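You operate a simulated robot arm through the tools that you are given. There is no shell and no other tool. Be economical: measure what you need, move in short steps, check, and stop when the job is done.

You run a simulated robot arm. Do the job below in one go: nothing can be reset, and whatever is moved stays where it is left.

TASK
Grip the long bolt, try both yellow-banded rings and take it out.
Fine: vice tight till the green pin shows; run each ring on till it binds or is fully on the thread, and lay it back; slacken the vice and stand the bolt head down on the table. Set down upright: long black bolt.

The check looks at the end state, three seconds after you hand in, the way a careful person would. Anything else that was tipped, shoved, dropped, spilled or broken makes it a failure.

THE ROBOT
A 7-joint arm with a two-finger parallel gripper, fixed in place. Base frame: the origin is at the foot of the arm, x ahead of it, y to its left, z up; the work surface is at about z = 0. Readings come in cm, rad, newtons and seconds.
With the tool pointing down near the work surface it reaches from about 24 to 62 cm from the base axis. Its first joint turns from -1.152 to 1.152 rad. Payload 2.6 kg.
The tool frame sits at the grasp point between the pads (the TCP): z along the fingers, y along the line on which they close. The tips reach 3 cm beyond it. Largest opening 9.4 cm; finger width 2.8, thickness 1; the body of the gripper, 5 by 9.6 cm, starts 5.5 cm behind the TCP.
Orientation is told as [roll, pitch, yaw] about the base's x, y, z axes, in that order, counted from this pose: with the fingers straight down and closing along the base's y, the tool's x points along the base's -x, its y along +y and its z along -z.

THE INTERFACE
- The arm moves only by the tool drive_tool. Its argument "rows" is a list of rows, each an object (a shift or turn left out is 0, a gripper value left out holds the last) with "delta_rot": the turn, a rotation vector about the tool's x, y, z in rad, a list of three; "translation": the shift along the tool's x, y, z in cm, a list of three; "grip": the gripper command, from -1 (shut) to 1 (fully open), values between in proportion. In form: [{"delta_rot": [wx, wy, wz], "translation": [tx, ty, tz], "grip": grip}, ...]. A call has 1 to 12 rows; each row shifts and turns the commanded pose from where the row before left it, along the tool's axes as they then stand. A row lasts 0.2 s, in which the tool goes at most 5 cm and 0.15 rad; a call with a longer step from one row to the next is refused whole, and so is a gripper value outside its range. Where a pose cannot be reached the arm comes as near as it can. A force on the tool above 70 N (or 10 N above the force at the start of the call, whichever is more), or a blocked arm, ends the call early, and 0.2 s more pass. The fingers move at their own pace (about 7.2 cm/s each) and stop on an object; they squeeze with about 30 N. The grip force told is the motor's: it shows also when the fingers shut on nothing. Time passes only in rows, and 0.2 s behind the last, so rows that do not move let the fingers close. The reply holds the time, the measured pose of the TCP, the force on the tool along the base axes, the opening and the grip force, in the units named above and with some noise, with the torque about the TCP (base axes, N m) and any sound that the robot's microphone picked up.
- Cameras (640 x 400 px; columns grow to the right, rows downward): "scene" is fixed at [0.78, 41.41, 57.02]; the picture's right is [-0.96, -0.30, 0.00], its down [-0.15, 0.50, -0.85] and it looks along [0.25, -0.82, -0.52] (base axes); focal length 214 px, centre (320, 200). "wrist" rides on the gripper at [7.6, 1.4, -10.2] in the tool frame; the picture's right is [-0.18, 0.98, 0.00], its down [-0.75, -0.14, -0.64] and it looks along [-0.63, -0.12, 0.77] (tool axes); focal length 243 px, centre (320, 200). There is no depth. A picture from a camera that has moved, and an enlarged one, comes with that camera's place and axes in the base frame and with its lens.
- get_image(camera): a new picture of that camera. No time passes.
- close_up(camera, box): a new picture of the part [left, top, right, bottom] of that camera's present view, enlarged. No time passes.
- close_job(): hands the job in; it is judged then, once.

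Go step by step. Nothing tells you positions but the pictures and the camera data: compare them with the known pose of the tool, close in by small moves and look again before you grip or let go. The budget is 120 turns and 68 pictures, counting those below and the enlarged ones. Unless the task says otherwise, let go and move clear before handing in, and close with one line.

The tools are called by a JSON object that holds its "fn" and its "kwargs". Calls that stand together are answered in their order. drive_tool: Moves the arm, as the interface text tells. Its arguments: {"type":"object","properties":{"rows":{"type":"array","items":{"type":"object","properties":{"delta_rot":{"type":"array","items":{"type":"number"}},"translation":{"type":"array","items":{"type":"number"}},"grip":{"type":"number"}}}}},"required":["rows"]} The other tools are called the same way: get_image (camera) takes a picture; close_up (camera, box) takes an enlarged picture of a part of a camera's view; close_job () hands the job in.

At the start:

```text
time: 0.0
tcp_pos: [29.59, -0.71, 43.63]
tcp_rot: [0.002, 0.0, 0.001]
ft_force: [0.2, -0.4, -0.1]
ft_torque: [0.0, -0.01, -0.02]
width: 9.43
grip_force: 0.0
```

scene: 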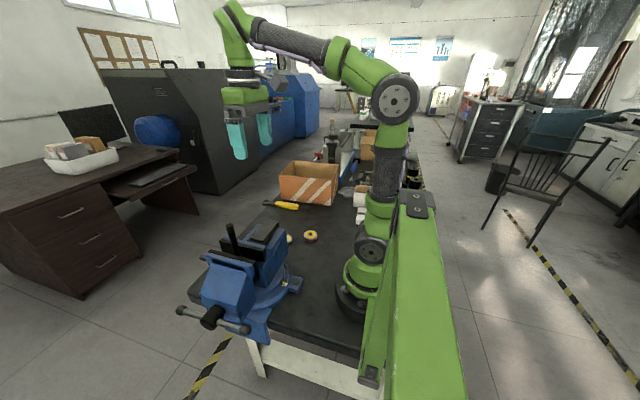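
wrist: 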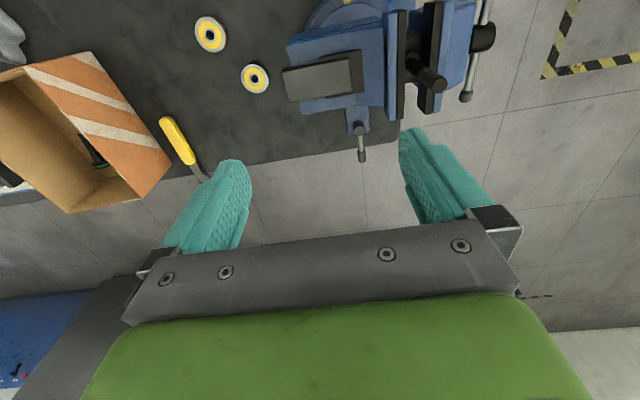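

I see a blue vice at the arm's left with a black bolt standing in its jaws, and two yellow-banded rings on the table. I'll enlarge the key areas first.

{"fn": "close_up", "kwargs": {"camera": "scene", "box": [170, 200, 330, 350]}}

{"fn": "close_up", "kwargs": {"camera": "wrist", "box": [180, 0, 520, 200]}}

```text
2.67 times, centred on (250, 275) of scene
camera zoom: at [0.78, 41.41, 57.02], right [-0.96, -0.3, 0.0], down [-0.15, 0.5, -0.85], along [0.25, -0.82, -0.52], focal length 572 px, centre (507, 0)
```

zoom: 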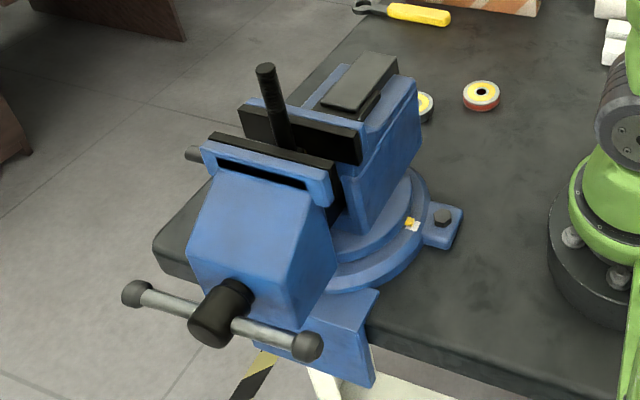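

```text
1.88 times, centred on (350, 100) of wrist
camera zoom: at [21.95, 0.7, 53.8], right [0.18, 0.98, 0.0], down [0.75, -0.14, 0.64], along [0.63, -0.12, -0.77], focal length 457 px, centre (264, 388)
```

zoom: 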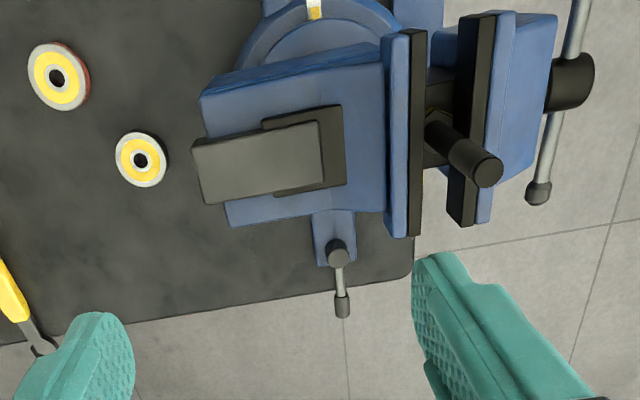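

The bolt top is at about (31.2, 11.1, 27.5) and upright. The handle bar is roughly level along x, about (23..40, 23, 10.5), with the rings at about (32, -14.3) and (23.3, -19.4). I'll move over the vice to look closer.

{"fn": "drive_tool", "kwargs": {"rows": [{"translation": [0, 4, 0]}, {"translation": [0, 4, 0]}, {"translation": [0, 4, 0]}, {"translation": [0, 2, 0]}, {}]}}

{"fn": "get_image", "kwargs": {"camera": "wrist"}}

```text
time: 1.2
tcp_pos: [29.56, 13.52, 43.81]
tcp_rot: [0.0, 0.0, -0.002]
ft_force: [-0.7, -0.5, -0.4]
ft_torque: [0.01, 0.01, 0.01]
width: 9.4
grip_force: 0.1
```

```text
63 pictures are left
camera wrist: at [21.92, 14.91, 53.95], right [0.18, 0.98, 0.0], down [0.75, -0.14, 0.64], along [0.63, -0.12, -0.77], focal length 243 px, centre (320, 200)
```

wrist: 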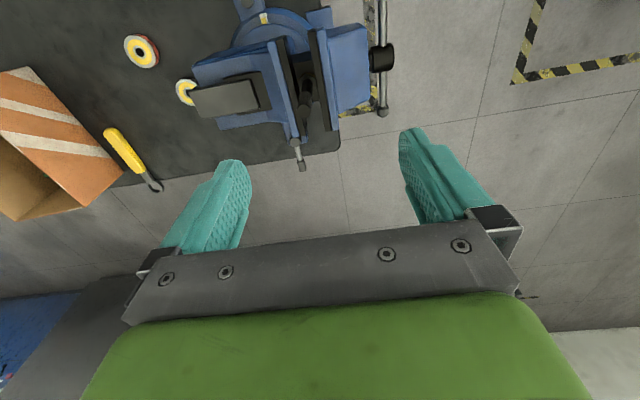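

{"fn": "close_up", "kwargs": {"camera": "wrist", "box": [180, 0, 420, 180]}}

{"fn": "close_up", "kwargs": {"camera": "scene", "box": [215, 215, 305, 275]}}

```text
2.22 times, centred on (300, 90) of wrist
camera zoom: at [21.92, 14.91, 53.95], right [0.18, 0.98, 0.0], down [0.75, -0.14, 0.64], along [0.63, -0.12, -0.77], focal length 539 px, centre (364, 444)
```

zoom: 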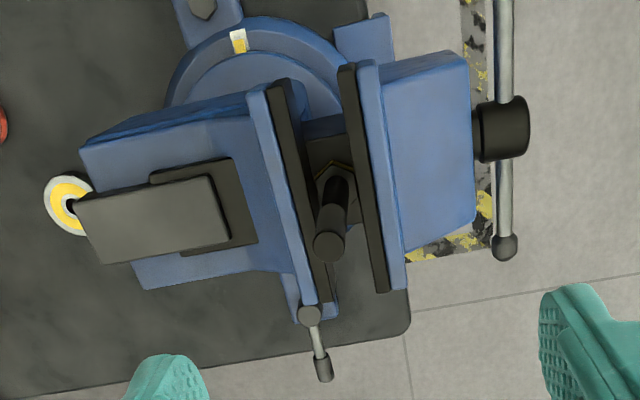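

```text
6.67 times, centred on (260, 245) of scene
camera zoom: at [0.78, 41.41, 57.02], right [-0.96, -0.3, 0.0], down [-0.15, 0.5, -0.85], along [0.25, -0.82, -0.52], focal length 1430 px, centre (720, -100)
```

zoom: 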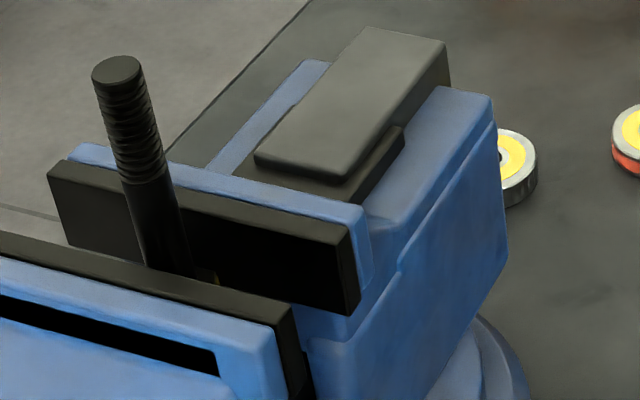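

The vice is square to the axes, with the bar centre at about (31.3, 23.1, 9.8), its far ball at x≈39.7 and the jaw tops at z≈20. I'll approach the far end of the bar from above with a narrow opening.

{"fn": "drive_tool", "kwargs": {"rows": [{"translation": [-3, 3.2, 2], "grip": -0.36}, {"translation": [-3, 3.2, 4]}, {"translation": [-2.4, 3.2, 4]}, {"translation": [0, 0, 4]}, {"translation": [0, 0, 4]}, {"translation": [0, 0, 3]}, {}]}}

{"fn": "get_image", "kwargs": {"camera": "wrist"}}

{"fn": "close_up", "kwargs": {"camera": "scene", "box": [150, 200, 310, 350]}}

```text
refused: row 2 steps farther than a row can; nothing moved
```

```text
60 pictures are left
camera wrist: at [21.92, 14.91, 53.95], right [0.18, 0.98, 0.0], down [0.75, -0.14, 0.64], along [0.63, -0.12, -0.77], focal length 243 px, centre (320, 200)
```

wrist: 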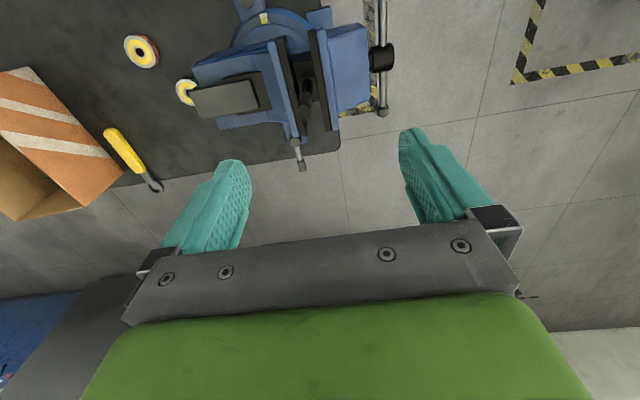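

```text
2.67 times, centred on (230, 275) of scene
camera zoom: at [0.78, 41.41, 57.02], right [-0.96, -0.3, 0.0], down [-0.15, 0.5, -0.85], along [0.25, -0.82, -0.52], focal length 572 px, centre (560, 0)
```

zoom: 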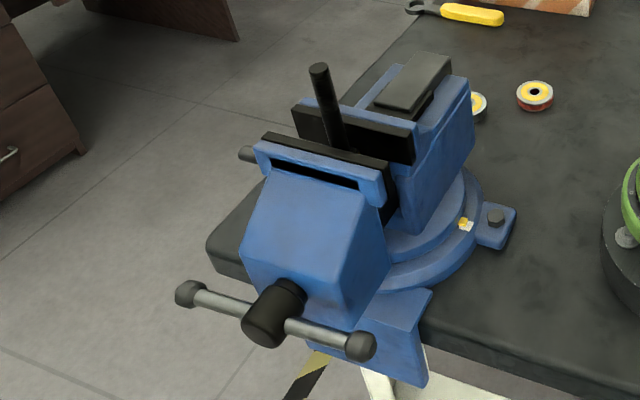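

That step was too long and nothing moved, so I'll retry with shorter steps.

{"fn": "drive_tool", "kwargs": {"rows": [{"translation": [-2.8, 3.2, 2], "grip": -0.36}, {"translation": [-2.8, 3.2, 2]}, {"translation": [-2.8, 3.2, 2]}, {"translation": [0, 0, 4.5]}, {"translation": [0, 0, 4.5]}, {"translation": [0, 0, 4.5]}, {"translation": [0, 0, 4]}, {}]}}

{"fn": "get_image", "kwargs": {"camera": "wrist"}}

{"fn": "close_up", "kwargs": {"camera": "scene", "box": [150, 200, 310, 350]}}

```text
time: 3.0
tcp_pos: [38.02, 22.97, 19.92]
tcp_rot: [-0.001, -0.001, -0.002]
ft_force: [-0.1, 0.0, 0.7]
ft_torque: [0.01, 0.02, -0.02]
width: 3.03
grip_force: 0.0
```

```text
58 pictures are left
camera wrist: at [30.41, 24.27, 30.16], right [0.19, 0.98, 0.0], down [0.75, -0.14, 0.64], along [0.63, -0.12, -0.77], focal length 243 px, centre (320, 200)
```

wrist: 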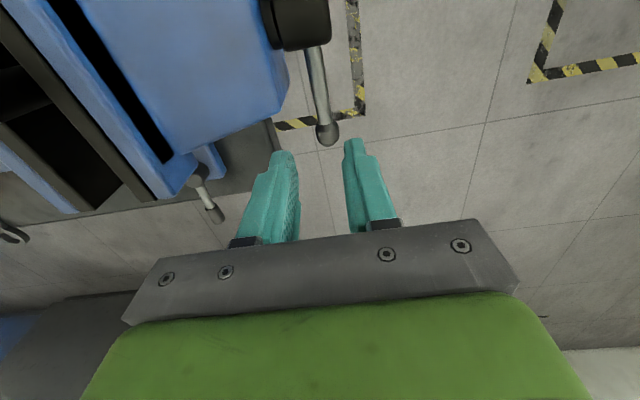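

```text
2.67 times, centred on (230, 275) of scene
camera zoom: at [0.78, 41.41, 57.02], right [-0.96, -0.3, 0.0], down [-0.15, 0.5, -0.85], along [0.25, -0.82, -0.52], focal length 572 px, centre (560, 0)
```

zoom: 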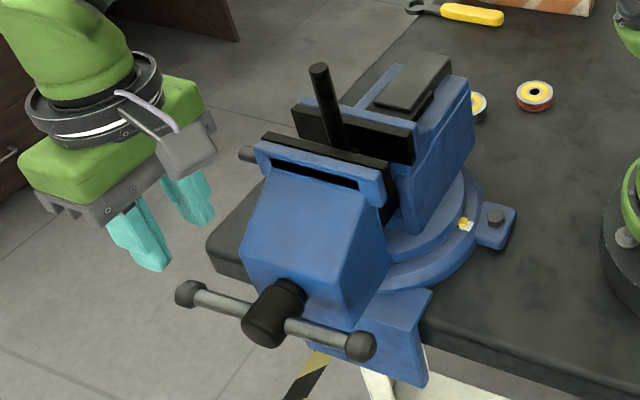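

The ball end is at about (39.5, 23.15, 10.1). I'll lower around the bar just inboard of the ball and close.

{"fn": "drive_tool", "kwargs": {"rows": [{"translation": [1.0, 0.2, 2.5]}, {"translation": [0, 0, 2.5]}, {"translation": [0, 0, 2.5]}, {"translation": [0, 0, 2.2]}, {"grip": -1}, {}, {}]}}

{"fn": "get_image", "kwargs": {"camera": "wrist"}}

```text
time: 3.7
tcp_pos: [37.08, 23.41, 15.14]
tcp_rot: [0.013, -0.011, -0.009]
ft_force: [-2.2, -3.8, 9.6]
ft_torque: [-0.3, 0.15, -0.01]
width: 3.21
grip_force: 2.3
stopped in row 3: the force on the tool passed its limit at 115 N (the readings are from after the stop); the commanded pose is now the measured one
```

```text
56 pictures are left
camera wrist: at [29.37, 24.74, 25.3], right [0.19, 0.98, 0.01], down [0.74, -0.16, 0.65], along [0.64, -0.11, -0.76], focal length 243 px, centre (320, 200)
```

wrist: 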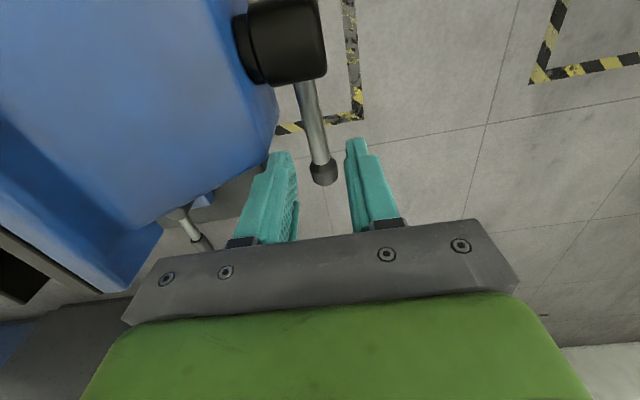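

A finger touched the vice body, which extends to x≈36.2. I'll back off and grip the ball end itself at x≈39.5, clear of the body.

{"fn": "drive_tool", "kwargs": {"rows": [{"translation": [0, 0, -2.5], "grip": -0.32}, {"translation": [-2.4, -0.15, 0]}, {}]}}

{"fn": "get_image", "kwargs": {"camera": "wrist"}}

{"fn": "close_up", "kwargs": {"camera": "scene", "box": [150, 200, 310, 350]}}

```text
time: 4.5
tcp_pos: [39.43, 23.1, 17.55]
tcp_rot: [0.012, -0.01, -0.01]
ft_force: [-0.2, 0.2, 0.2]
ft_torque: [-0.02, 0.01, 0.0]
width: 3.21
grip_force: 0.0
```

```text
55 pictures are left
camera wrist: at [31.7, 24.44, 27.68], right [0.19, 0.98, 0.01], down [0.75, -0.16, 0.65], along [0.64, -0.11, -0.76], focal length 243 px, centre (320, 200)
```

wrist: 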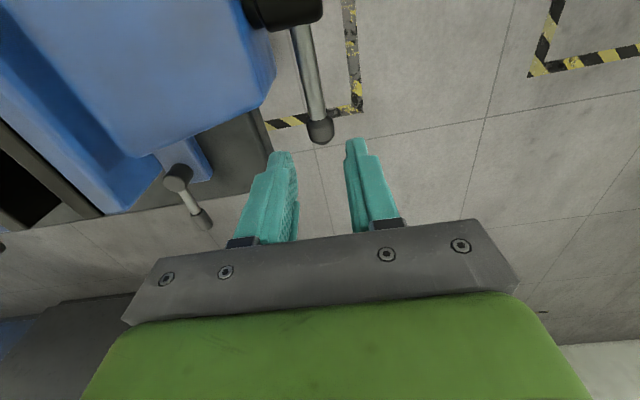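

```text
2.67 times, centred on (230, 275) of scene
camera zoom: at [0.79, 41.41, 57.02], right [-0.96, -0.3, 0.0], down [-0.15, 0.5, -0.85], along [0.25, -0.82, -0.52], focal length 572 px, centre (560, 0)
```

zoom: 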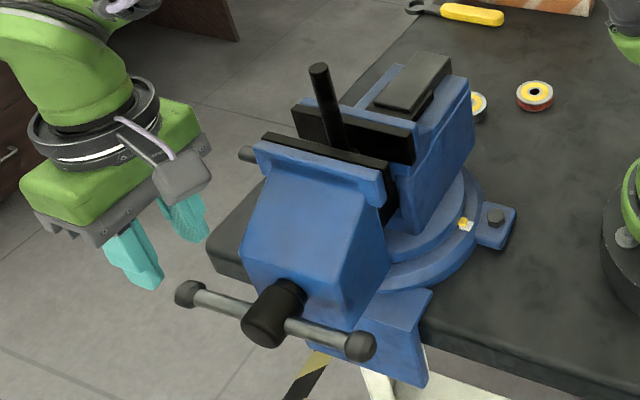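

{"fn": "drive_tool", "kwargs": {"rows": [{"translation": [-0.1, 0.12, 2], "delta_rot": [-0.012, -0.01, 0.01]}, {"translation": [0, 0, 2]}, {"translation": [0, 0, 2]}, {"translation": [0, 0, 1.4]}, {"grip": -1}, {}, {}]}}

{"fn": "get_image", "kwargs": {"camera": "wrist"}}

```text
time: 6.1
tcp_pos: [39.76, 23.53, 10.04]
tcp_rot: [0.021, -0.02, -0.019]
ft_force: [-1.8, -14.1, -2.5]
ft_torque: [-0.11, -0.17, -0.06]
width: 2.02
grip_force: 45.4
```

```text
53 pictures are left
camera wrist: at [31.99, 24.77, 20.24], right [0.2, 0.98, 0.03], down [0.74, -0.17, 0.65], along [0.64, -0.11, -0.76], focal length 243 px, centre (320, 200)
```

wrist: 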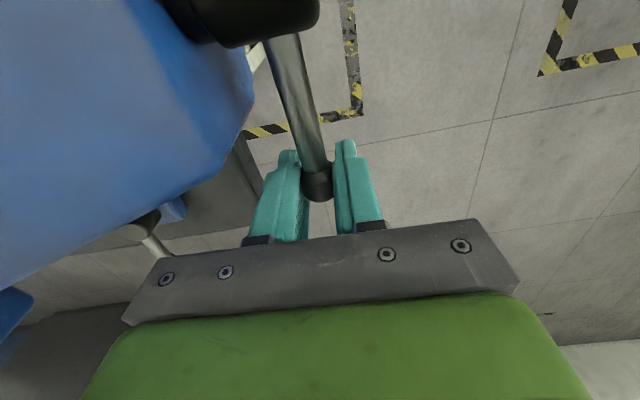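

I have the far ball gripped at about (39.7, 23.4, 10). I'll turn it up and over, clockwise as seen from the handle, and watch the force.

{"fn": "drive_tool", "kwargs": {"rows": [{"translation": [0, -0.2, 0], "delta_rot": [0.02, 0.02, -0.02]}, {"translation": [0.1, 0, -1.15]}, {"translation": [0.24, 0, -1.15]}, {"translation": [0.4, 0, -1.05]}, {"translation": [0.46, 0, -1.0]}, {}]}}

{"fn": "get_image", "kwargs": {"camera": "wrist"}}

```text
time: 7.5
tcp_pos: [38.67, 23.06, 14.4]
tcp_rot: [-0.001, -0.007, -0.001]
ft_force: [12.6, -19.0, -12.6]
ft_torque: [-0.15, -1.32, 0.1]
width: 2.07
grip_force: 44.8
```

```text
52 pictures are left
camera wrist: at [31.0, 24.44, 24.71], right [0.18, 0.98, 0.0], down [0.75, -0.14, 0.65], along [0.63, -0.12, -0.76], focal length 243 px, centre (320, 200)
```

wrist: 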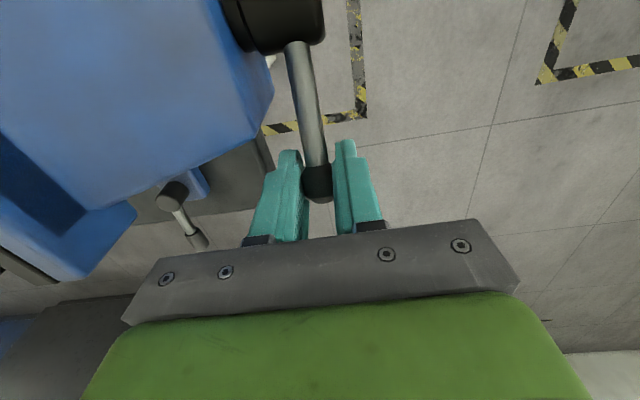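

{"fn": "drive_tool", "kwargs": {"rows": [{"translation": [0.6, -0.15, -0.95]}, {"translation": [0.74, -0.1, -0.85]}, {"translation": [0.83, 0, -0.75]}, {"translation": [0.93, 0, -0.6]}, {"translation": [1.0, 0, -0.48]}, {"translation": [1.05, 0, -0.36]}, {"translation": [1.1, 0, -0.2]}, {"translation": [1.1, 0, -0.1]}, {}]}}

{"fn": "close_up", "kwargs": {"camera": "scene", "box": [150, 200, 310, 350]}}

```text
time: 9.5
tcp_pos: [30.82, 23.09, 18.93]
tcp_rot: [0.005, 0.003, 0.003]
ft_force: [0.2, 0.2, -0.1]
ft_torque: [-0.01, 0.04, 0.0]
width: 0.02
grip_force: 33.0
```

```text
2.67 times, centred on (230, 275) of scene
camera zoom: at [0.78, 41.41, 57.02], right [-0.96, -0.3, 0.0], down [-0.15, 0.5, -0.85], along [0.25, -0.82, -0.52], focal length 572 px, centre (560, 0)
```

zoom: 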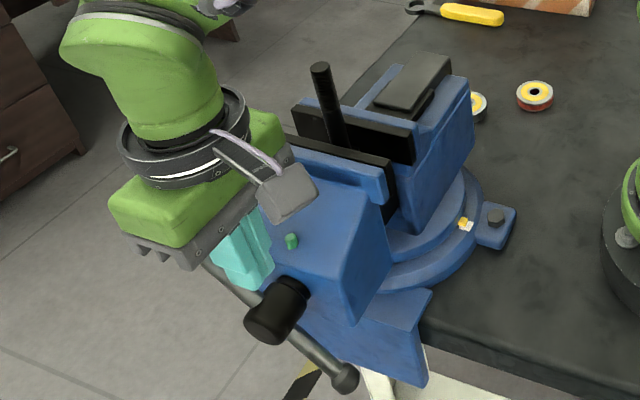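

The green pin has come up and the ball slipped out as the vice bound, so the vice is tight. I'll lift clear and check the vice and the bolt.

{"fn": "drive_tool", "kwargs": {"rows": [{"translation": [0, 0, -4], "grip": 0.0}, {"translation": [0, 0, -4]}, {"translation": [0, 0, -4]}, {"translation": [0, -4, -2]}, {"translation": [0, -4, -2]}, {"translation": [0, -4, 0]}, {"translation": [0, -4, 0]}, {}]}}

{"fn": "close_up", "kwargs": {"camera": "scene", "box": [180, 200, 310, 330]}}

{"fn": "get_image", "kwargs": {"camera": "wrist"}}

```text
time: 11.3
tcp_pos: [31.07, 6.9, 34.74]
tcp_rot: [0.006, -0.001, 0.002]
ft_force: [-0.2, -0.2, -0.1]
ft_torque: [0.02, -0.02, 0.0]
width: 4.72
grip_force: 0.0
```

```text
3.08 times, centred on (245, 265) of scene
camera zoom: at [0.78, 41.4, 57.02], right [-0.96, -0.3, 0.0], down [-0.15, 0.5, -0.85], along [0.25, -0.82, -0.52], focal length 660 px, centre (551, 0)
```

zoom: 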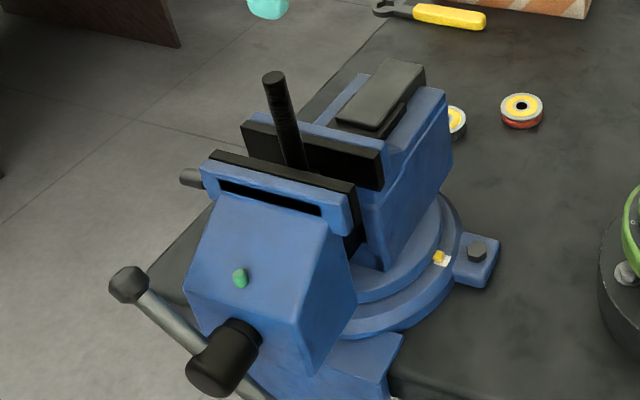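

```text
49 pictures are left
camera wrist: at [23.48, 8.28, 45.04], right [0.18, 0.98, 0.0], down [0.75, -0.14, 0.64], along [0.63, -0.11, -0.77], focal length 243 px, centre (320, 200)
```

wrist: 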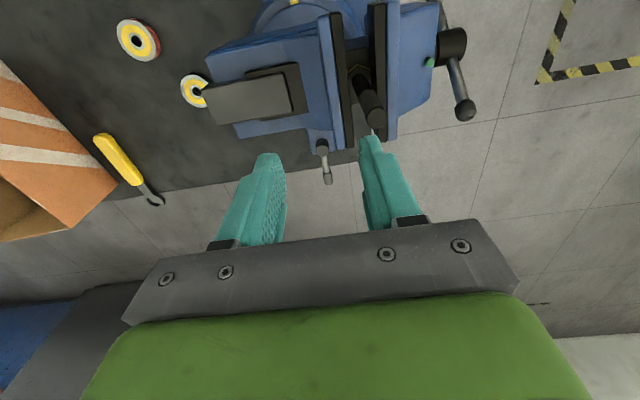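

{"fn": "close_up", "kwargs": {"camera": "wrist", "box": [300, 0, 480, 130]}}

{"fn": "close_up", "kwargs": {"camera": "scene", "box": [215, 205, 285, 255]}}

```text
3.08 times, centred on (390, 65) of wrist
camera zoom: at [23.48, 8.28, 45.04], right [0.18, 0.98, 0.0], down [0.75, -0.14, 0.64], along [0.63, -0.11, -0.77], focal length 746 px, centre (105, 615)
```

zoom: 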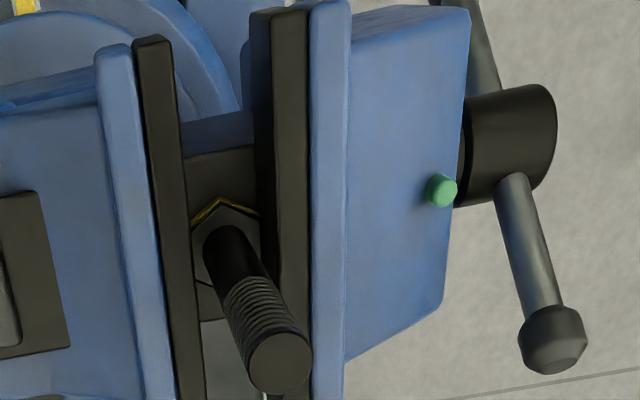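

```text
8.00 times, centred on (250, 230) of scene
camera zoom: at [0.78, 41.4, 57.02], right [-0.96, -0.3, 0.0], down [-0.15, 0.5, -0.85], along [0.25, -0.82, -0.52], focal length 1716 px, centre (880, -40)
```

zoom: 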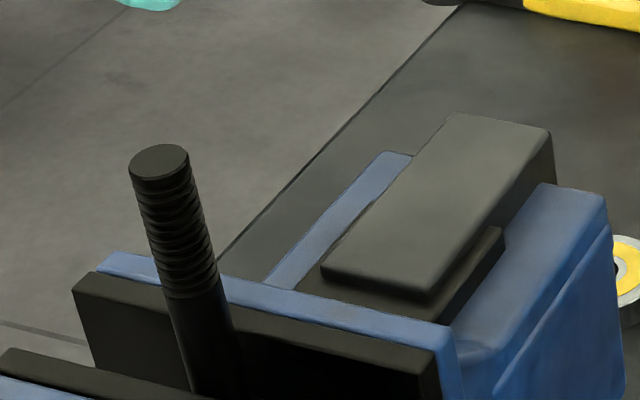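

The bolt's hex head is clamped, its tip is at about (30.9, 11.3, 27.5), and the thread is about 1.5 cm in diameter. Next I'll look at the rings from above.

{"fn": "drive_tool", "kwargs": {"rows": [{"translation": [0, -4.5, 0], "grip": 0.5}, {"translation": [0, -4.5, 0]}, {"translation": [0, -4.5, 0]}, {"translation": [0, -4.5, 1]}, {"translation": [0, -3, 4]}, {"translation": [0, 0, 4.5]}, {}]}}

{"fn": "get_image", "kwargs": {"camera": "wrist"}}

```text
time: 12.9
tcp_pos: [31.03, -13.62, 25.2]
tcp_rot: [0.006, 0.0, 0.001]
ft_force: [0.4, -0.5, 0.0]
ft_torque: [0.01, -0.01, 0.01]
width: 7.04
grip_force: 0.0
```

```text
46 pictures are left
camera wrist: at [23.5, -12.4, 35.37], right [0.18, 0.98, 0.0], down [0.75, -0.14, 0.64], along [0.63, -0.11, -0.77], focal length 243 px, centre (320, 200)
```

wrist: 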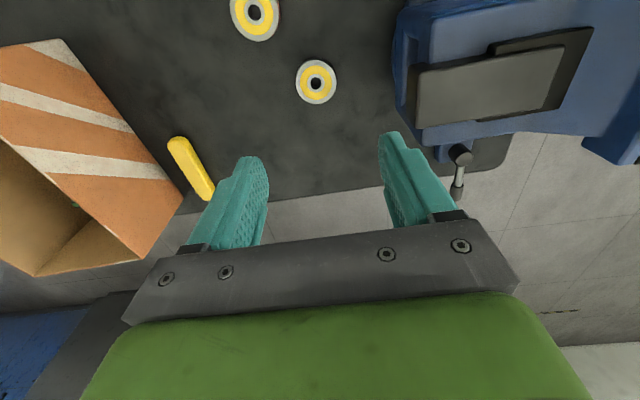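

{"fn": "close_up", "kwargs": {"camera": "wrist", "box": [215, 0, 375, 110]}}

{"fn": "close_up", "kwargs": {"camera": "scene", "box": [270, 215, 340, 260]}}

```text
3.64 times, centred on (295, 55) of wrist
camera zoom: at [23.5, -12.4, 35.37], right [0.18, 0.98, 0.0], down [0.75, -0.14, 0.64], along [0.63, -0.11, -0.77], focal length 882 px, centre (411, 727)
```

zoom: 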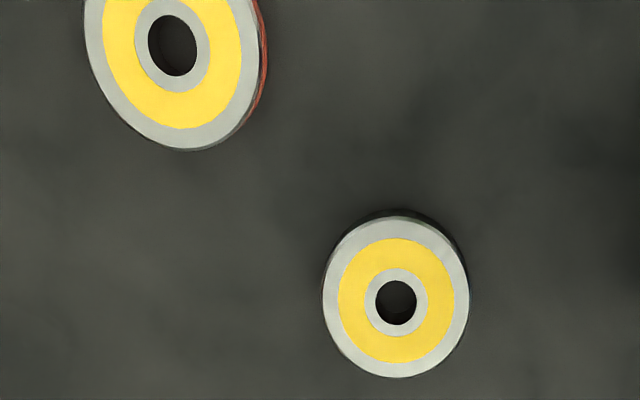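

```text
8.89 times, centred on (305, 238) of scene
camera zoom: at [0.78, 41.41, 57.02], right [-0.96, -0.3, 0.0], down [-0.15, 0.5, -0.85], along [0.25, -0.82, -0.52], focal length 1906 px, centre (453, -133)
```

zoom: 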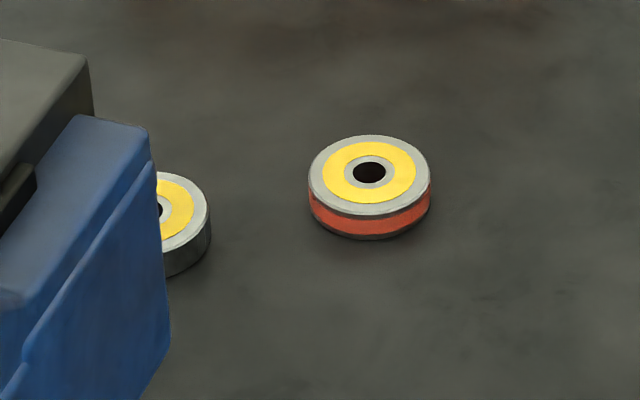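

Ring B is at (31.75, -14.25) and ring A at (23.5, -19.6). Both are about 5.4 cm across and 1.3 cm thick. I'll descend over ring B and verify before gripping.

{"fn": "drive_tool", "kwargs": {"rows": [{"translation": [-0.72, -0.63, 4], "grip": 0.5, "delta_rot": [0.006, 0, 0]}, {"translation": [0, 0, 4.5]}, {"translation": [0, 0, 4.5]}, {"translation": [0, 0, 4]}, {"translation": [0, 0, 2]}, {}]}}

{"fn": "get_image", "kwargs": {"camera": "wrist"}}

```text
time: 14.3
tcp_pos: [32.06, -14.38, 6.21]
tcp_rot: [-0.002, 0.001, 0.001]
ft_force: [0.1, 0.3, 0.2]
ft_torque: [0.0, -0.01, 0.0]
width: 7.06
grip_force: 0.0
```

```text
43 pictures are left
camera wrist: at [24.33, -13.02, 16.46], right [0.18, 0.98, 0.0], down [0.75, -0.14, 0.64], along [0.63, -0.12, -0.77], focal length 243 px, centre (320, 200)
```

wrist: 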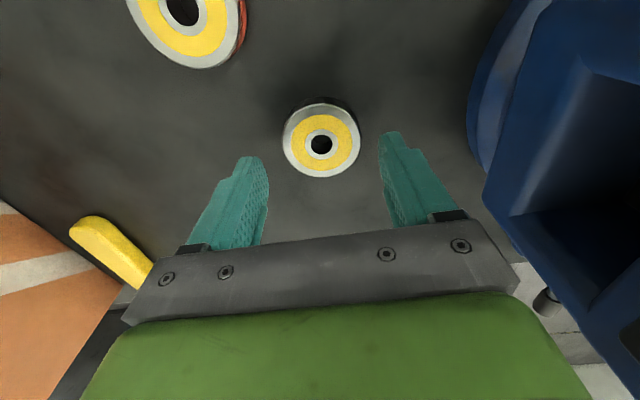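

The ring is centred between the fingers, so I'll go down and close on it.

{"fn": "drive_tool", "kwargs": {"rows": [{"translation": [0.17, 0, 1.5]}, {"translation": [0, 0, 1.45]}, {}, {"grip": -1}, {}, {}]}}

```text
time: 15.7
tcp_pos: [31.67, -14.59, 3.39]
tcp_rot: [-0.003, 0.001, 0.001]
ft_force: [-0.2, 0.1, -0.1]
ft_torque: [0.0, 0.02, 0.0]
width: 5.17
grip_force: 29.9
```

The grip is firm at 5.17 cm. I'll lift and turn the wrist back (counter-clockwise) while travelling to the bolt, to gain screwing range.

{"fn": "drive_tool", "kwargs": {"rows": [{"translation": [0, 0, -4]}, {"translation": [0, 0, -4.5]}, {"translation": [0, 0, -4.5]}, {"translation": [0, 0, -4.5]}, {"translation": [0, 0, -4.5]}, {"translation": [0, 0, -4.5]}, {"translation": [0, 0, -4.5]}, {"translation": [0, 0, -1]}, {}]}}

{"fn": "drive_tool", "kwargs": {"rows": [{"translation": [0, 4.5, 0]}, {"translation": [0, 4.5, 0]}, {"translation": [0, 4.5, 0]}, {"translation": [0, 4.5, 0]}, {"translation": [0, 4.5, 0]}, {"translation": [0.8, 3.3, 0]}, {}, {}]}}

{"fn": "drive_tool", "kwargs": {"rows": [{"delta_rot": [0, 0, -0.149]}, {"delta_rot": [0, 0, -0.149]}, {"delta_rot": [0, 0, -0.149]}, {"delta_rot": [0, 0, -0.149]}, {"delta_rot": [0, 0, -0.149]}, {"delta_rot": [0, 0, -0.149]}, {"delta_rot": [0, 0, -0.149]}, {"delta_rot": [0, 0, -0.149]}, {"delta_rot": [0, 0, -0.149]}, {"delta_rot": [0, 0, -0.149]}, {"delta_rot": [0, 0, -0.08]}, {}]}}

```text
time: 17.7
tcp_pos: [31.82, -14.52, 35.25]
tcp_rot: [-0.003, -0.001, 0.003]
ft_force: [-0.3, -0.1, -1.3]
ft_torque: [0.01, -0.02, 0.0]
width: 5.16
grip_force: 30.2
```

```text
time: 19.5
tcp_pos: [30.87, 11.22, 35.03]
tcp_rot: [-0.003, -0.001, 0.002]
ft_force: [0.6, -0.2, -2.0]
ft_torque: [-0.03, 0.0, -0.01]
width: 5.16
grip_force: 29.3
```

```text
time: 22.1
tcp_pos: [30.88, 11.07, 35.12]
tcp_rot: [0.001, 0.002, 1.575]
ft_force: [-1.1, 0.2, -1.4]
ft_torque: [-0.03, -0.01, -0.01]
width: 5.19
grip_force: 29.8
```

{"fn": "drive_tool", "kwargs": {"rows": [{"delta_rot": [0, 0, -0.149]}, {"delta_rot": [0, 0, -0.149]}, {"delta_rot": [0, 0, -0.149]}, {"delta_rot": [0, 0, -0.149]}, {"delta_rot": [0, 0, -0.149]}, {"delta_rot": [0, 0, -0.149]}, {}]}}

{"fn": "get_image", "kwargs": {"camera": "wrist"}}

{"fn": "close_up", "kwargs": {"camera": "scene", "box": [160, 100, 340, 260]}}

```text
time: 23.7
tcp_pos: [30.78, 11.29, 35.3]
tcp_rot: [0.0, 0.001, 2.467]
ft_force: [-0.3, -0.4, -1.8]
ft_torque: [0.01, -0.01, 0.01]
width: 5.16
grip_force: 29.8
```

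```text
42 pictures are left
camera wrist: at [35.93, 5.3, 45.39], right [-0.76, -0.65, 0.0], down [-0.5, 0.58, 0.64], along [-0.42, 0.48, -0.77], focal length 243 px, centre (320, 200)
```

wrist: 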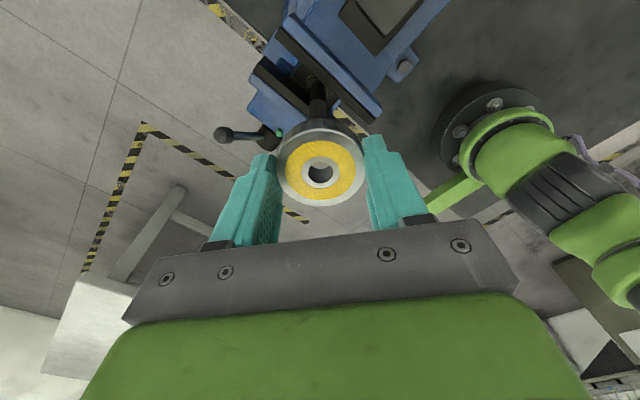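

```text
2.50 times, centred on (250, 180) of scene
camera zoom: at [0.79, 41.41, 57.02], right [-0.96, -0.3, 0.0], down [-0.15, 0.5, -0.85], along [0.25, -0.82, -0.52], focal length 536 px, centre (495, 250)
```

zoom: 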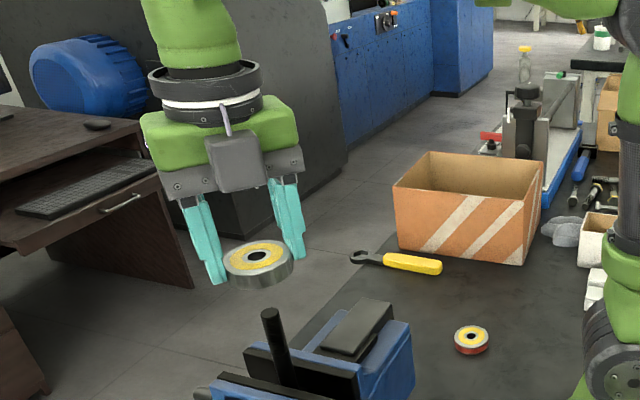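

{"fn": "close_up", "kwargs": {"camera": "wrist", "box": [260, 90, 380, 215]}}

```text
3.20 times, centred on (320, 152) of wrist
camera zoom: at [35.93, 5.3, 45.39], right [-0.76, -0.65, 0.0], down [-0.5, 0.58, 0.64], along [-0.42, 0.48, -0.77], focal length 776 px, centre (320, 352)
```

zoom: 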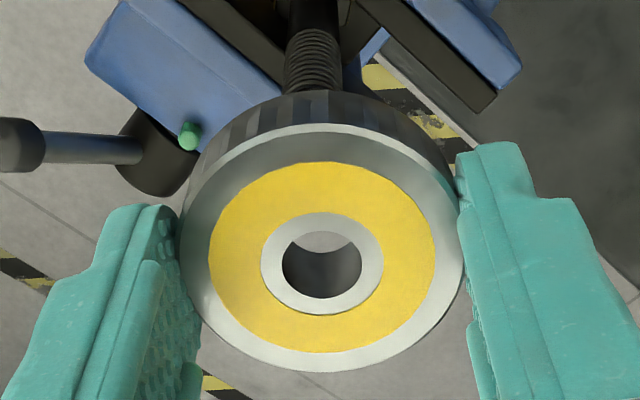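

The ring sits about 0.2 cm off the TCP along the tool's x axis. I'll centre the ring on the bolt, drop to just above the tip and look.

{"fn": "drive_tool", "kwargs": {"rows": [{"translation": [0.33, -0.06, 2]}, {"translation": [0, 0, 1.7]}, {}]}}

{"fn": "close_up", "kwargs": {"camera": "scene", "box": [190, 180, 280, 260]}}

{"fn": "close_up", "kwargs": {"camera": "wrist", "box": [260, 90, 380, 215]}}

```text
time: 24.5
tcp_pos: [31.18, 10.93, 31.4]
tcp_rot: [-0.001, 0.002, 2.465]
ft_force: [-0.6, 0.3, -2.1]
ft_torque: [-0.04, 0.02, 0.01]
width: 5.17
grip_force: 29.6
```

```text
5.00 times, centred on (235, 220) of scene
camera zoom: at [0.79, 41.41, 57.02], right [-0.96, -0.3, 0.0], down [-0.15, 0.5, -0.85], along [0.25, -0.82, -0.52], focal length 1072 px, centre (745, 100)
```

zoom: 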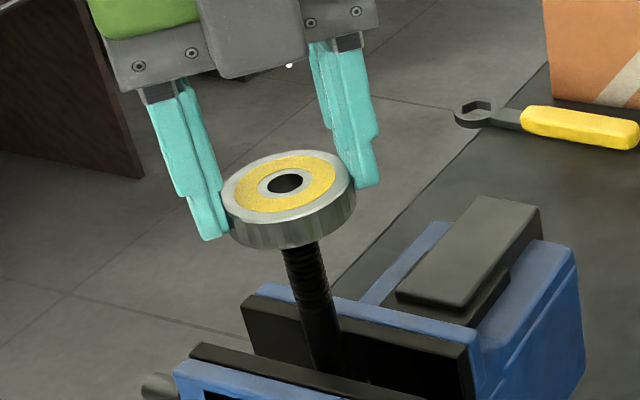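

```text
3.20 times, centred on (320, 152) of wrist
camera zoom: at [36.22, 5.12, 41.59], right [-0.76, -0.65, 0.0], down [-0.5, 0.58, 0.64], along [-0.42, 0.49, -0.77], focal length 776 px, centre (320, 352)
```

zoom: 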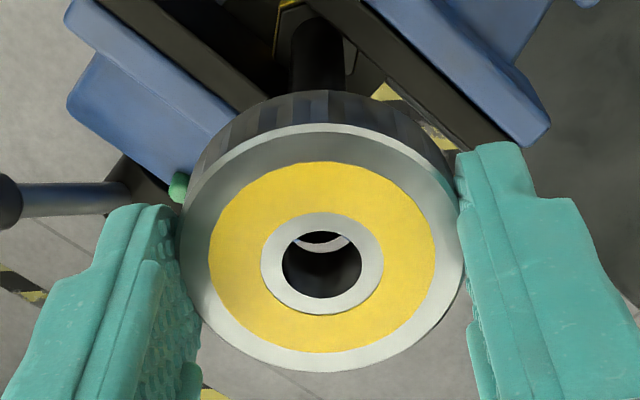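

Laterally the ring and bolt line up. The view through the hole suggests the ring must shift about 0.3 cm along tool -x, so I'll adjust and re-check.

{"fn": "drive_tool", "kwargs": {"rows": [{"translation": [-0.28, 0, 0.1]}, {}, {}]}}

{"fn": "close_up", "kwargs": {"camera": "wrist", "box": [280, 120, 360, 170]}}

```text
time: 25.3
tcp_pos: [31.03, 11.23, 31.28]
tcp_rot: [0.0, 0.001, 2.466]
ft_force: [-0.3, -0.3, -2.2]
ft_torque: [0.02, -0.01, -0.03]
width: 5.16
grip_force: 30.1
```

```text
8.00 times, centred on (320, 145) of wrist
camera zoom: at [36.05, 5.32, 41.51], right [-0.76, -0.65, 0.0], down [-0.5, 0.58, 0.64], along [-0.42, 0.49, -0.77], focal length 1941 px, centre (320, 640)
```

zoom: 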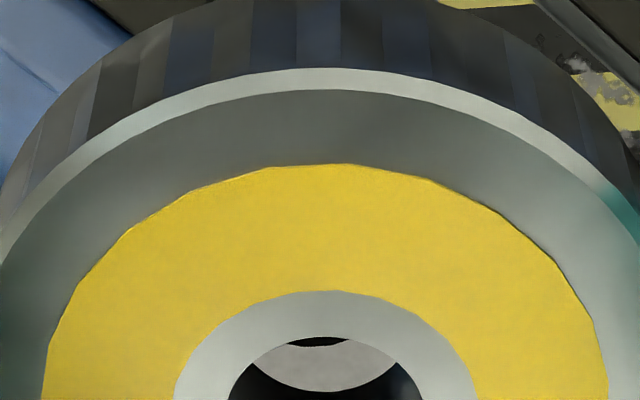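

Reading the view through the hole again, the right offset is about 0.17 cm back along tool +x. I'll correct that, lower to light contact and start turning clockwise.

{"fn": "drive_tool", "kwargs": {"rows": [{"translation": [0.17, 0, 0]}, {"translation": [0, 0, 0.2]}, {"translation": [0, 0, 0.2]}, {"translation": [0, 0, 0.1]}, {}]}}

```text
time: 26.5
tcp_pos: [31.16, 11.07, 30.96]
tcp_rot: [-0.002, 0.002, 2.467]
ft_force: [-0.2, -0.4, -1.8]
ft_torque: [0.0, 0.02, 0.01]
width: 5.16
grip_force: 30.3
```

{"fn": "drive_tool", "kwargs": {"rows": [{"translation": [0, 0, 0.1]}, {"translation": [0, 0, 0.1]}, {}]}}

```text
time: 27.3
tcp_pos: [31.11, 11.21, 30.86]
tcp_rot: [-0.002, 0.002, 2.466]
ft_force: [-2.8, 3.6, 21.2]
ft_torque: [0.32, 0.39, -0.05]
width: 5.17
grip_force: 30.0
```

Contact is at about 21 N, with the ring wanting to shift slightly toward tool -x. I'll nudge it and begin turning about the ring's own centre.

{"fn": "drive_tool", "kwargs": {"rows": [{"translation": [-0.1, 0, 0]}, {"delta_rot": [0, 0, 0.149], "translation": [0, 0.033, 0]}, {"delta_rot": [0, 0, 0.149], "translation": [0, 0.033, 0]}, {"delta_rot": [0, 0, 0.149], "translation": [0, 0.033, 0]}, {"delta_rot": [0, 0, 0.149], "translation": [0, 0.033, 0]}, {}]}}

```text
time: 28.7
tcp_pos: [30.9, 11.09, 30.45]
tcp_rot: [0.002, 0.002, 1.869]
ft_force: [9.6, 4.7, -0.9]
ft_torque: [0.18, -0.95, -0.01]
width: 5.18
grip_force: 30.6
```

The ring dropped about 0.4 cm and the vertical force vanished, so it has engaged. I'll relieve the side force and keep turning.

{"fn": "drive_tool", "kwargs": {"rows": [{"translation": [0, -0.16, 0]}, {"delta_rot": [0, 0, 0.149], "translation": [0, 0, 0.01]}, {"delta_rot": [0, 0, 0.149], "translation": [0, 0, 0.01]}, {"delta_rot": [0, 0, 0.149], "translation": [0, 0, 0.01]}, {"delta_rot": [0, 0, 0.149], "translation": [0, 0, 0.01]}, {}]}}

```text
time: 30.1
tcp_pos: [30.97, 11.18, 30.6]
tcp_rot: [0.002, 0.003, 1.275]
ft_force: [-5.2, -5.2, -16.8]
ft_torque: [-0.55, 0.45, 0.02]
width: 5.16
grip_force: 29.7
```

{"fn": "drive_tool", "kwargs": {"rows": [{"translation": [0.1, 0.05, 0.2]}, {"delta_rot": [0, 0, 0.149], "translation": [0, 0, 0.01]}, {"delta_rot": [0, 0, 0.149], "translation": [0, 0, 0.01]}, {"delta_rot": [0, 0, 0.149], "translation": [0, 0, 0.01]}, {"delta_rot": [0, 0, 0.149], "translation": [0, 0, 0.01]}, {"delta_rot": [0, 0, 0.149], "translation": [0, 0, 0.01]}, {"delta_rot": [0, 0, 0.149], "translation": [0, 0, 0.01]}, {}]}}

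{"fn": "close_up", "kwargs": {"camera": "scene", "box": [190, 180, 280, 260]}}

```text
time: 31.9
tcp_pos: [30.93, 11.05, 30.31]
tcp_rot: [-0.001, 0.001, 0.377]
ft_force: [-0.7, 11.2, -15.6]
ft_torque: [0.6, -0.06, 0.05]
width: 5.21
grip_force: 30.2
```

```text
5.00 times, centred on (235, 220) of scene
camera zoom: at [0.79, 41.41, 57.02], right [-0.96, -0.3, 0.0], down [-0.15, 0.5, -0.85], along [0.25, -0.82, -0.52], focal length 1072 px, centre (745, 100)
```

zoom: 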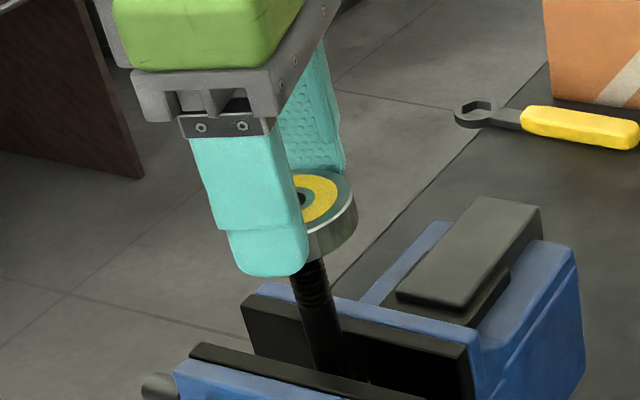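

{"fn": "drive_tool", "kwargs": {"rows": [{"translation": [-0.04, 0.12, 0.15]}, {"delta_rot": [0, 0, 0.149], "translation": [0, 0, 0.03]}, {"delta_rot": [0, 0, 0.149], "translation": [0, 0, 0.03]}, {"delta_rot": [0, 0, 0.149], "translation": [0, 0, 0.03]}, {"delta_rot": [0, 0, 0.149], "translation": [0, 0, 0.03]}, {"delta_rot": [0, 0, 0.149], "translation": [0, 0, 0.03]}, {"delta_rot": [0, 0, 0.149], "translation": [0, 0, 0.03]}, {"delta_rot": [0, 0, 0.149], "translation": [0, 0, 0.03]}, {"delta_rot": [0, 0, 0.149], "translation": [0, 0, 0.03]}, {}]}}

```text
time: 34.1
tcp_pos: [30.99, 11.16, 29.82]
tcp_rot: [0.002, 0.001, -0.813]
ft_force: [-0.8, 14.0, 8.8]
ft_torque: [0.83, -0.1, -0.03]
width: 5.16
grip_force: 30.1
```

{"fn": "drive_tool", "kwargs": {"rows": [{"translation": [0.09, 0.08, 0]}, {"delta_rot": [0, 0, 0.149], "translation": [0, 0, 0.02]}, {"delta_rot": [0, 0, 0.149], "translation": [0, 0, 0.02]}, {"delta_rot": [0, 0, 0.149], "translation": [0, 0, 0.02]}, {"delta_rot": [0, 0, 0.149], "translation": [0, 0, 0.02]}, {"delta_rot": [0, 0, 0.149], "translation": [0, 0, 0.02]}, {"delta_rot": [0, 0, 0.149], "translation": [0, 0, 0.02]}, {"delta_rot": [0, 0, 0.149], "translation": [0, 0, 0.02]}, {"delta_rot": [0, 0, 0.149], "translation": [0, 0, 0.02]}, {"delta_rot": [0, 0, 0.149], "translation": [0, 0, 0.02]}, {"delta_rot": [0, 0, 0.149], "translation": [0, 0, 0.02]}, {}]}}

{"fn": "close_up", "kwargs": {"camera": "scene", "box": [190, 180, 280, 260]}}

```text
time: 36.7
tcp_pos: [30.76, 11.34, 29.66]
tcp_rot: [0.0, -0.001, -2.305]
ft_force: [4.0, 5.1, -22.5]
ft_torque: [0.28, -0.37, 0.03]
width: 5.16
grip_force: 29.7
```

```text
5.00 times, centred on (235, 220) of scene
camera zoom: at [0.79, 41.41, 57.02], right [-0.96, -0.3, 0.0], down [-0.15, 0.5, -0.85], along [0.25, -0.82, -0.52], focal length 1072 px, centre (745, 100)
```

zoom: 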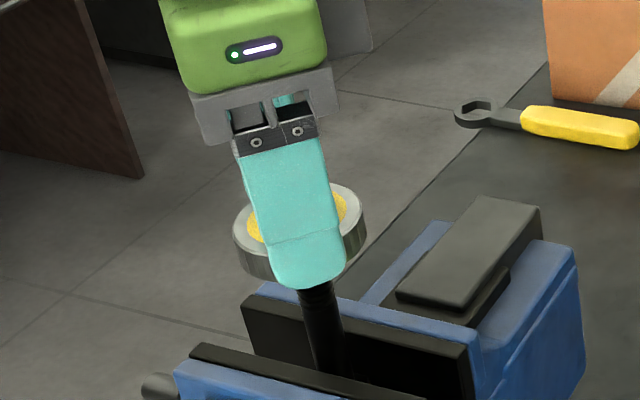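

About three quarters of a turn brought the ring down about 1.2 cm with no binding. I'll push a little further, then release and wind back for another bite.

{"fn": "drive_tool", "kwargs": {"rows": [{"translation": [0, 0, 0.12]}, {"delta_rot": [0, 0, 0.149], "translation": [0, 0, 0.035]}, {"delta_rot": [0, 0, 0.149], "translation": [0, 0, 0.035]}, {"delta_rot": [0, 0, 0.149], "translation": [0, 0, 0.035]}, {"grip": 0.45}, {}, {}]}}

{"fn": "close_up", "kwargs": {"camera": "wrist", "box": [240, 80, 400, 220]}}

{"fn": "close_up", "kwargs": {"camera": "scene", "box": [190, 180, 280, 260]}}

```text
time: 38.3
tcp_pos: [30.96, 11.27, 29.64]
tcp_rot: [0.003, 0.0, -2.752]
ft_force: [0.7, -0.4, 1.0]
ft_torque: [-0.01, 0.02, -0.04]
width: 6.8
grip_force: 0.1
```

```text
2.86 times, centred on (320, 150) of wrist
camera zoom: at [38.58, 12.88, 39.8], right [0.2, -0.98, 0.0], down [-0.75, -0.16, 0.64], along [-0.63, -0.13, -0.77], focal length 693 px, centre (320, 343)
```

zoom: 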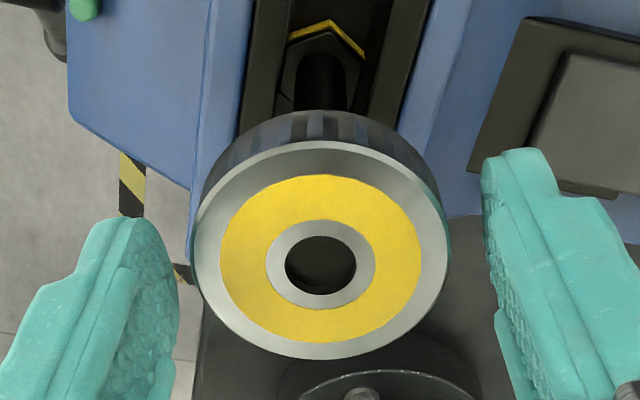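

```text
5.00 times, centred on (235, 220) of scene
camera zoom: at [0.78, 41.41, 57.02], right [-0.96, -0.3, 0.0], down [-0.15, 0.5, -0.85], along [0.25, -0.82, -0.52], focal length 1072 px, centre (745, 100)
```

zoom: 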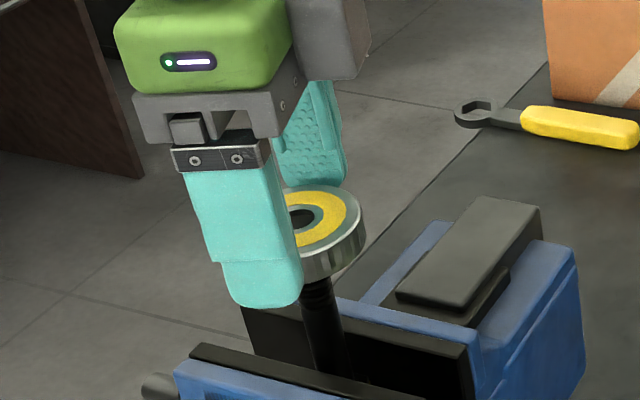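

The ring sits level on the bolt and stays there. I'll wind the open gripper back for a second bite.

{"fn": "drive_tool", "kwargs": {"rows": [{"delta_rot": [0, 0, -0.149]}, {"delta_rot": [0, 0, -0.149]}, {"delta_rot": [0, 0, -0.149]}, {"delta_rot": [0, 0, -0.149]}, {"delta_rot": [0, 0, -0.149]}, {"delta_rot": [0, 0, -0.149]}, {"delta_rot": [0, 0, -0.149]}, {"delta_rot": [0, 0, -0.149]}, {"delta_rot": [0, 0, -0.149]}, {"delta_rot": [0, 0, -0.149]}, {"delta_rot": [0, 0, -0.149]}, {"delta_rot": [0, 0, -0.149]}]}}

{"fn": "drive_tool", "kwargs": {"rows": [{"delta_rot": [0, 0, -0.149]}, {"delta_rot": [0, 0, -0.149]}, {"delta_rot": [0, 0, -0.149]}, {"delta_rot": [0, 0, -0.149]}, {"delta_rot": [0, 0, -0.149]}, {"delta_rot": [0, 0, -0.149]}, {"delta_rot": [0, 0, -0.149]}, {"delta_rot": [0, 0, -0.149]}, {"delta_rot": [0, 0, -0.149]}, {"delta_rot": [0, 0, -0.149]}, {"delta_rot": [0, 0, -0.149]}, {"delta_rot": [0, 0, -0.149]}]}}

{"fn": "drive_tool", "kwargs": {"rows": [{"delta_rot": [0, 0, -0.149]}, {"delta_rot": [0, 0, -0.149]}, {"delta_rot": [0, 0, -0.149]}, {"delta_rot": [0, 0, -0.149]}, {"delta_rot": [0, 0, -0.149]}, {"delta_rot": [0, 0, -0.149]}, {"delta_rot": [0, 0, -0.149]}, {"delta_rot": [0, 0, -0.149]}, {"delta_rot": [0, 0, -0.149]}, {"delta_rot": [0, 0, -0.149]}, {}]}}

```text
time: 40.9
tcp_pos: [31.05, 11.28, 29.54]
tcp_rot: [0.001, -0.003, -0.958]
ft_force: [-0.2, -0.1, 0.2]
ft_torque: [0.02, 0.02, 0.0]
width: 6.84
grip_force: 0.0
```

```text
time: 43.5
tcp_pos: [30.96, 11.31, 29.51]
tcp_rot: [-0.003, -0.002, 0.832]
ft_force: [0.8, -0.5, 0.1]
ft_torque: [-0.01, 0.02, -0.02]
width: 6.79
grip_force: 0.0
```

```text
time: 45.9
tcp_pos: [30.89, 11.26, 29.52]
tcp_rot: [0.0, 0.001, 2.32]
ft_force: [0.1, 0.2, -0.6]
ft_torque: [-0.03, -0.02, 0.02]
width: 6.8
grip_force: 0.1
```

{"fn": "drive_tool", "kwargs": {"rows": [{"grip": -1}, {}, {}, {"delta_rot": [0, 0, 0.149], "translation": [0, 0, 0.03]}, {"delta_rot": [0, 0, 0.149], "translation": [0, 0, 0.03]}, {"delta_rot": [0, 0, 0.149], "translation": [0, 0, 0.03]}, {"delta_rot": [0, 0, 0.149], "translation": [0, 0, 0.03]}, {"delta_rot": [0, 0, 0.149], "translation": [0, 0, 0.03]}, {"delta_rot": [0, 0, 0.149], "translation": [0, 0, 0.03]}, {}]}}

```text
time: 48.1
tcp_pos: [30.99, 11.2, 29.29]
tcp_rot: [0.001, 0.002, 1.42]
ft_force: [-0.5, 1.4, -12.3]
ft_torque: [0.43, -0.07, 0.01]
width: 5.3
grip_force: 30.0
```

{"fn": "drive_tool", "kwargs": {"rows": [{"delta_rot": [0, 0, 0.149], "translation": [0, 0, 0.04]}, {"delta_rot": [0, 0, 0.149], "translation": [0, 0, 0.04]}, {"delta_rot": [0, 0, 0.149], "translation": [0, 0, 0.04]}, {"delta_rot": [0, 0, 0.149], "translation": [0, 0, 0.04]}, {"delta_rot": [0, 0, 0.149], "translation": [0, 0, 0.04]}, {"delta_rot": [0, 0, 0.149], "translation": [0, 0, 0.04]}, {"delta_rot": [0, 0, 0.149], "translation": [0, 0, 0.04]}, {"delta_rot": [0, 0, 0.149], "translation": [0, 0, 0.04]}, {"delta_rot": [0, 0, 0.149], "translation": [0, 0, 0.04]}, {"delta_rot": [0, 0, 0.149], "translation": [0, 0, 0.04]}, {}]}}

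```text
time: 50.5
tcp_pos: [30.99, 11.31, 29.03]
tcp_rot: [0.0, -0.001, -0.07]
ft_force: [-2.9, 1.9, -0.2]
ft_torque: [0.14, 0.36, 0.01]
width: 5.29
grip_force: 29.8
```

{"fn": "drive_tool", "kwargs": {"rows": [{"delta_rot": [0, 0, 0.149], "translation": [0, 0, 0.033]}, {"delta_rot": [0, 0, 0.149], "translation": [0, 0, 0.033]}, {"delta_rot": [0, 0, 0.149], "translation": [0, 0, 0.033]}, {"delta_rot": [0, 0, 0.149], "translation": [0, 0, 0.033]}, {"delta_rot": [0, 0, 0.149], "translation": [0, 0, 0.033]}, {"delta_rot": [0, 0, 0.149], "translation": [0, 0, 0.033]}, {"delta_rot": [0, 0, 0.149], "translation": [0, 0, 0.033]}, {"delta_rot": [0, 0, 0.149], "translation": [0, 0, 0.033]}, {"delta_rot": [0, 0, 0.149], "translation": [0, 0, 0.033]}, {"delta_rot": [0, 0, 0.149], "translation": [0, 0, 0.033]}, {}]}}

{"fn": "close_up", "kwargs": {"camera": "scene", "box": [190, 180, 280, 260]}}

{"fn": "close_up", "kwargs": {"camera": "wrist", "box": [240, 80, 400, 220]}}

```text
time: 52.9
tcp_pos: [31.01, 11.2, 28.56]
tcp_rot: [0.0, 0.0, -1.558]
ft_force: [4.3, 10.0, 0.0]
ft_torque: [0.75, -0.57, -0.01]
width: 5.27
grip_force: 29.8
```

```text
5.00 times, centred on (235, 220) of scene
camera zoom: at [0.79, 41.41, 57.02], right [-0.96, -0.3, 0.0], down [-0.15, 0.5, -0.85], along [0.25, -0.82, -0.52], focal length 1072 px, centre (745, 100)
```

zoom: 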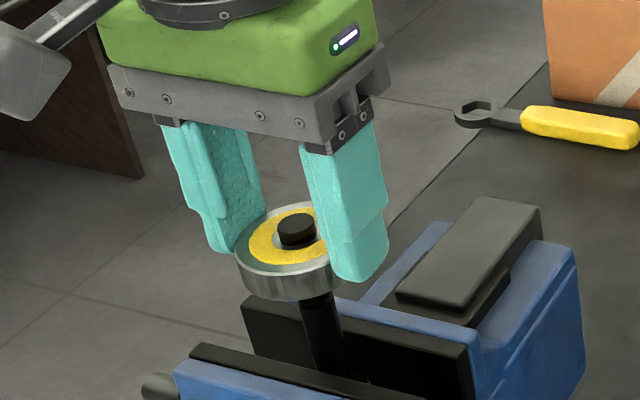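

```text
2.86 times, centred on (320, 150) of wrist
camera zoom: at [32.33, 18.88, 38.83], right [0.98, -0.17, 0.0], down [-0.13, -0.75, 0.64], along [-0.11, -0.63, -0.77], focal length 693 px, centre (320, 343)
```

zoom: 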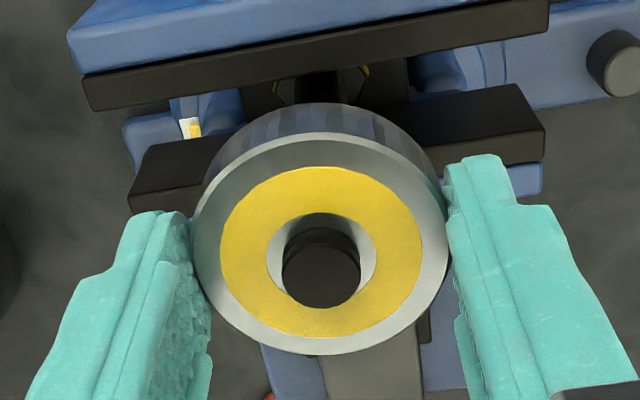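

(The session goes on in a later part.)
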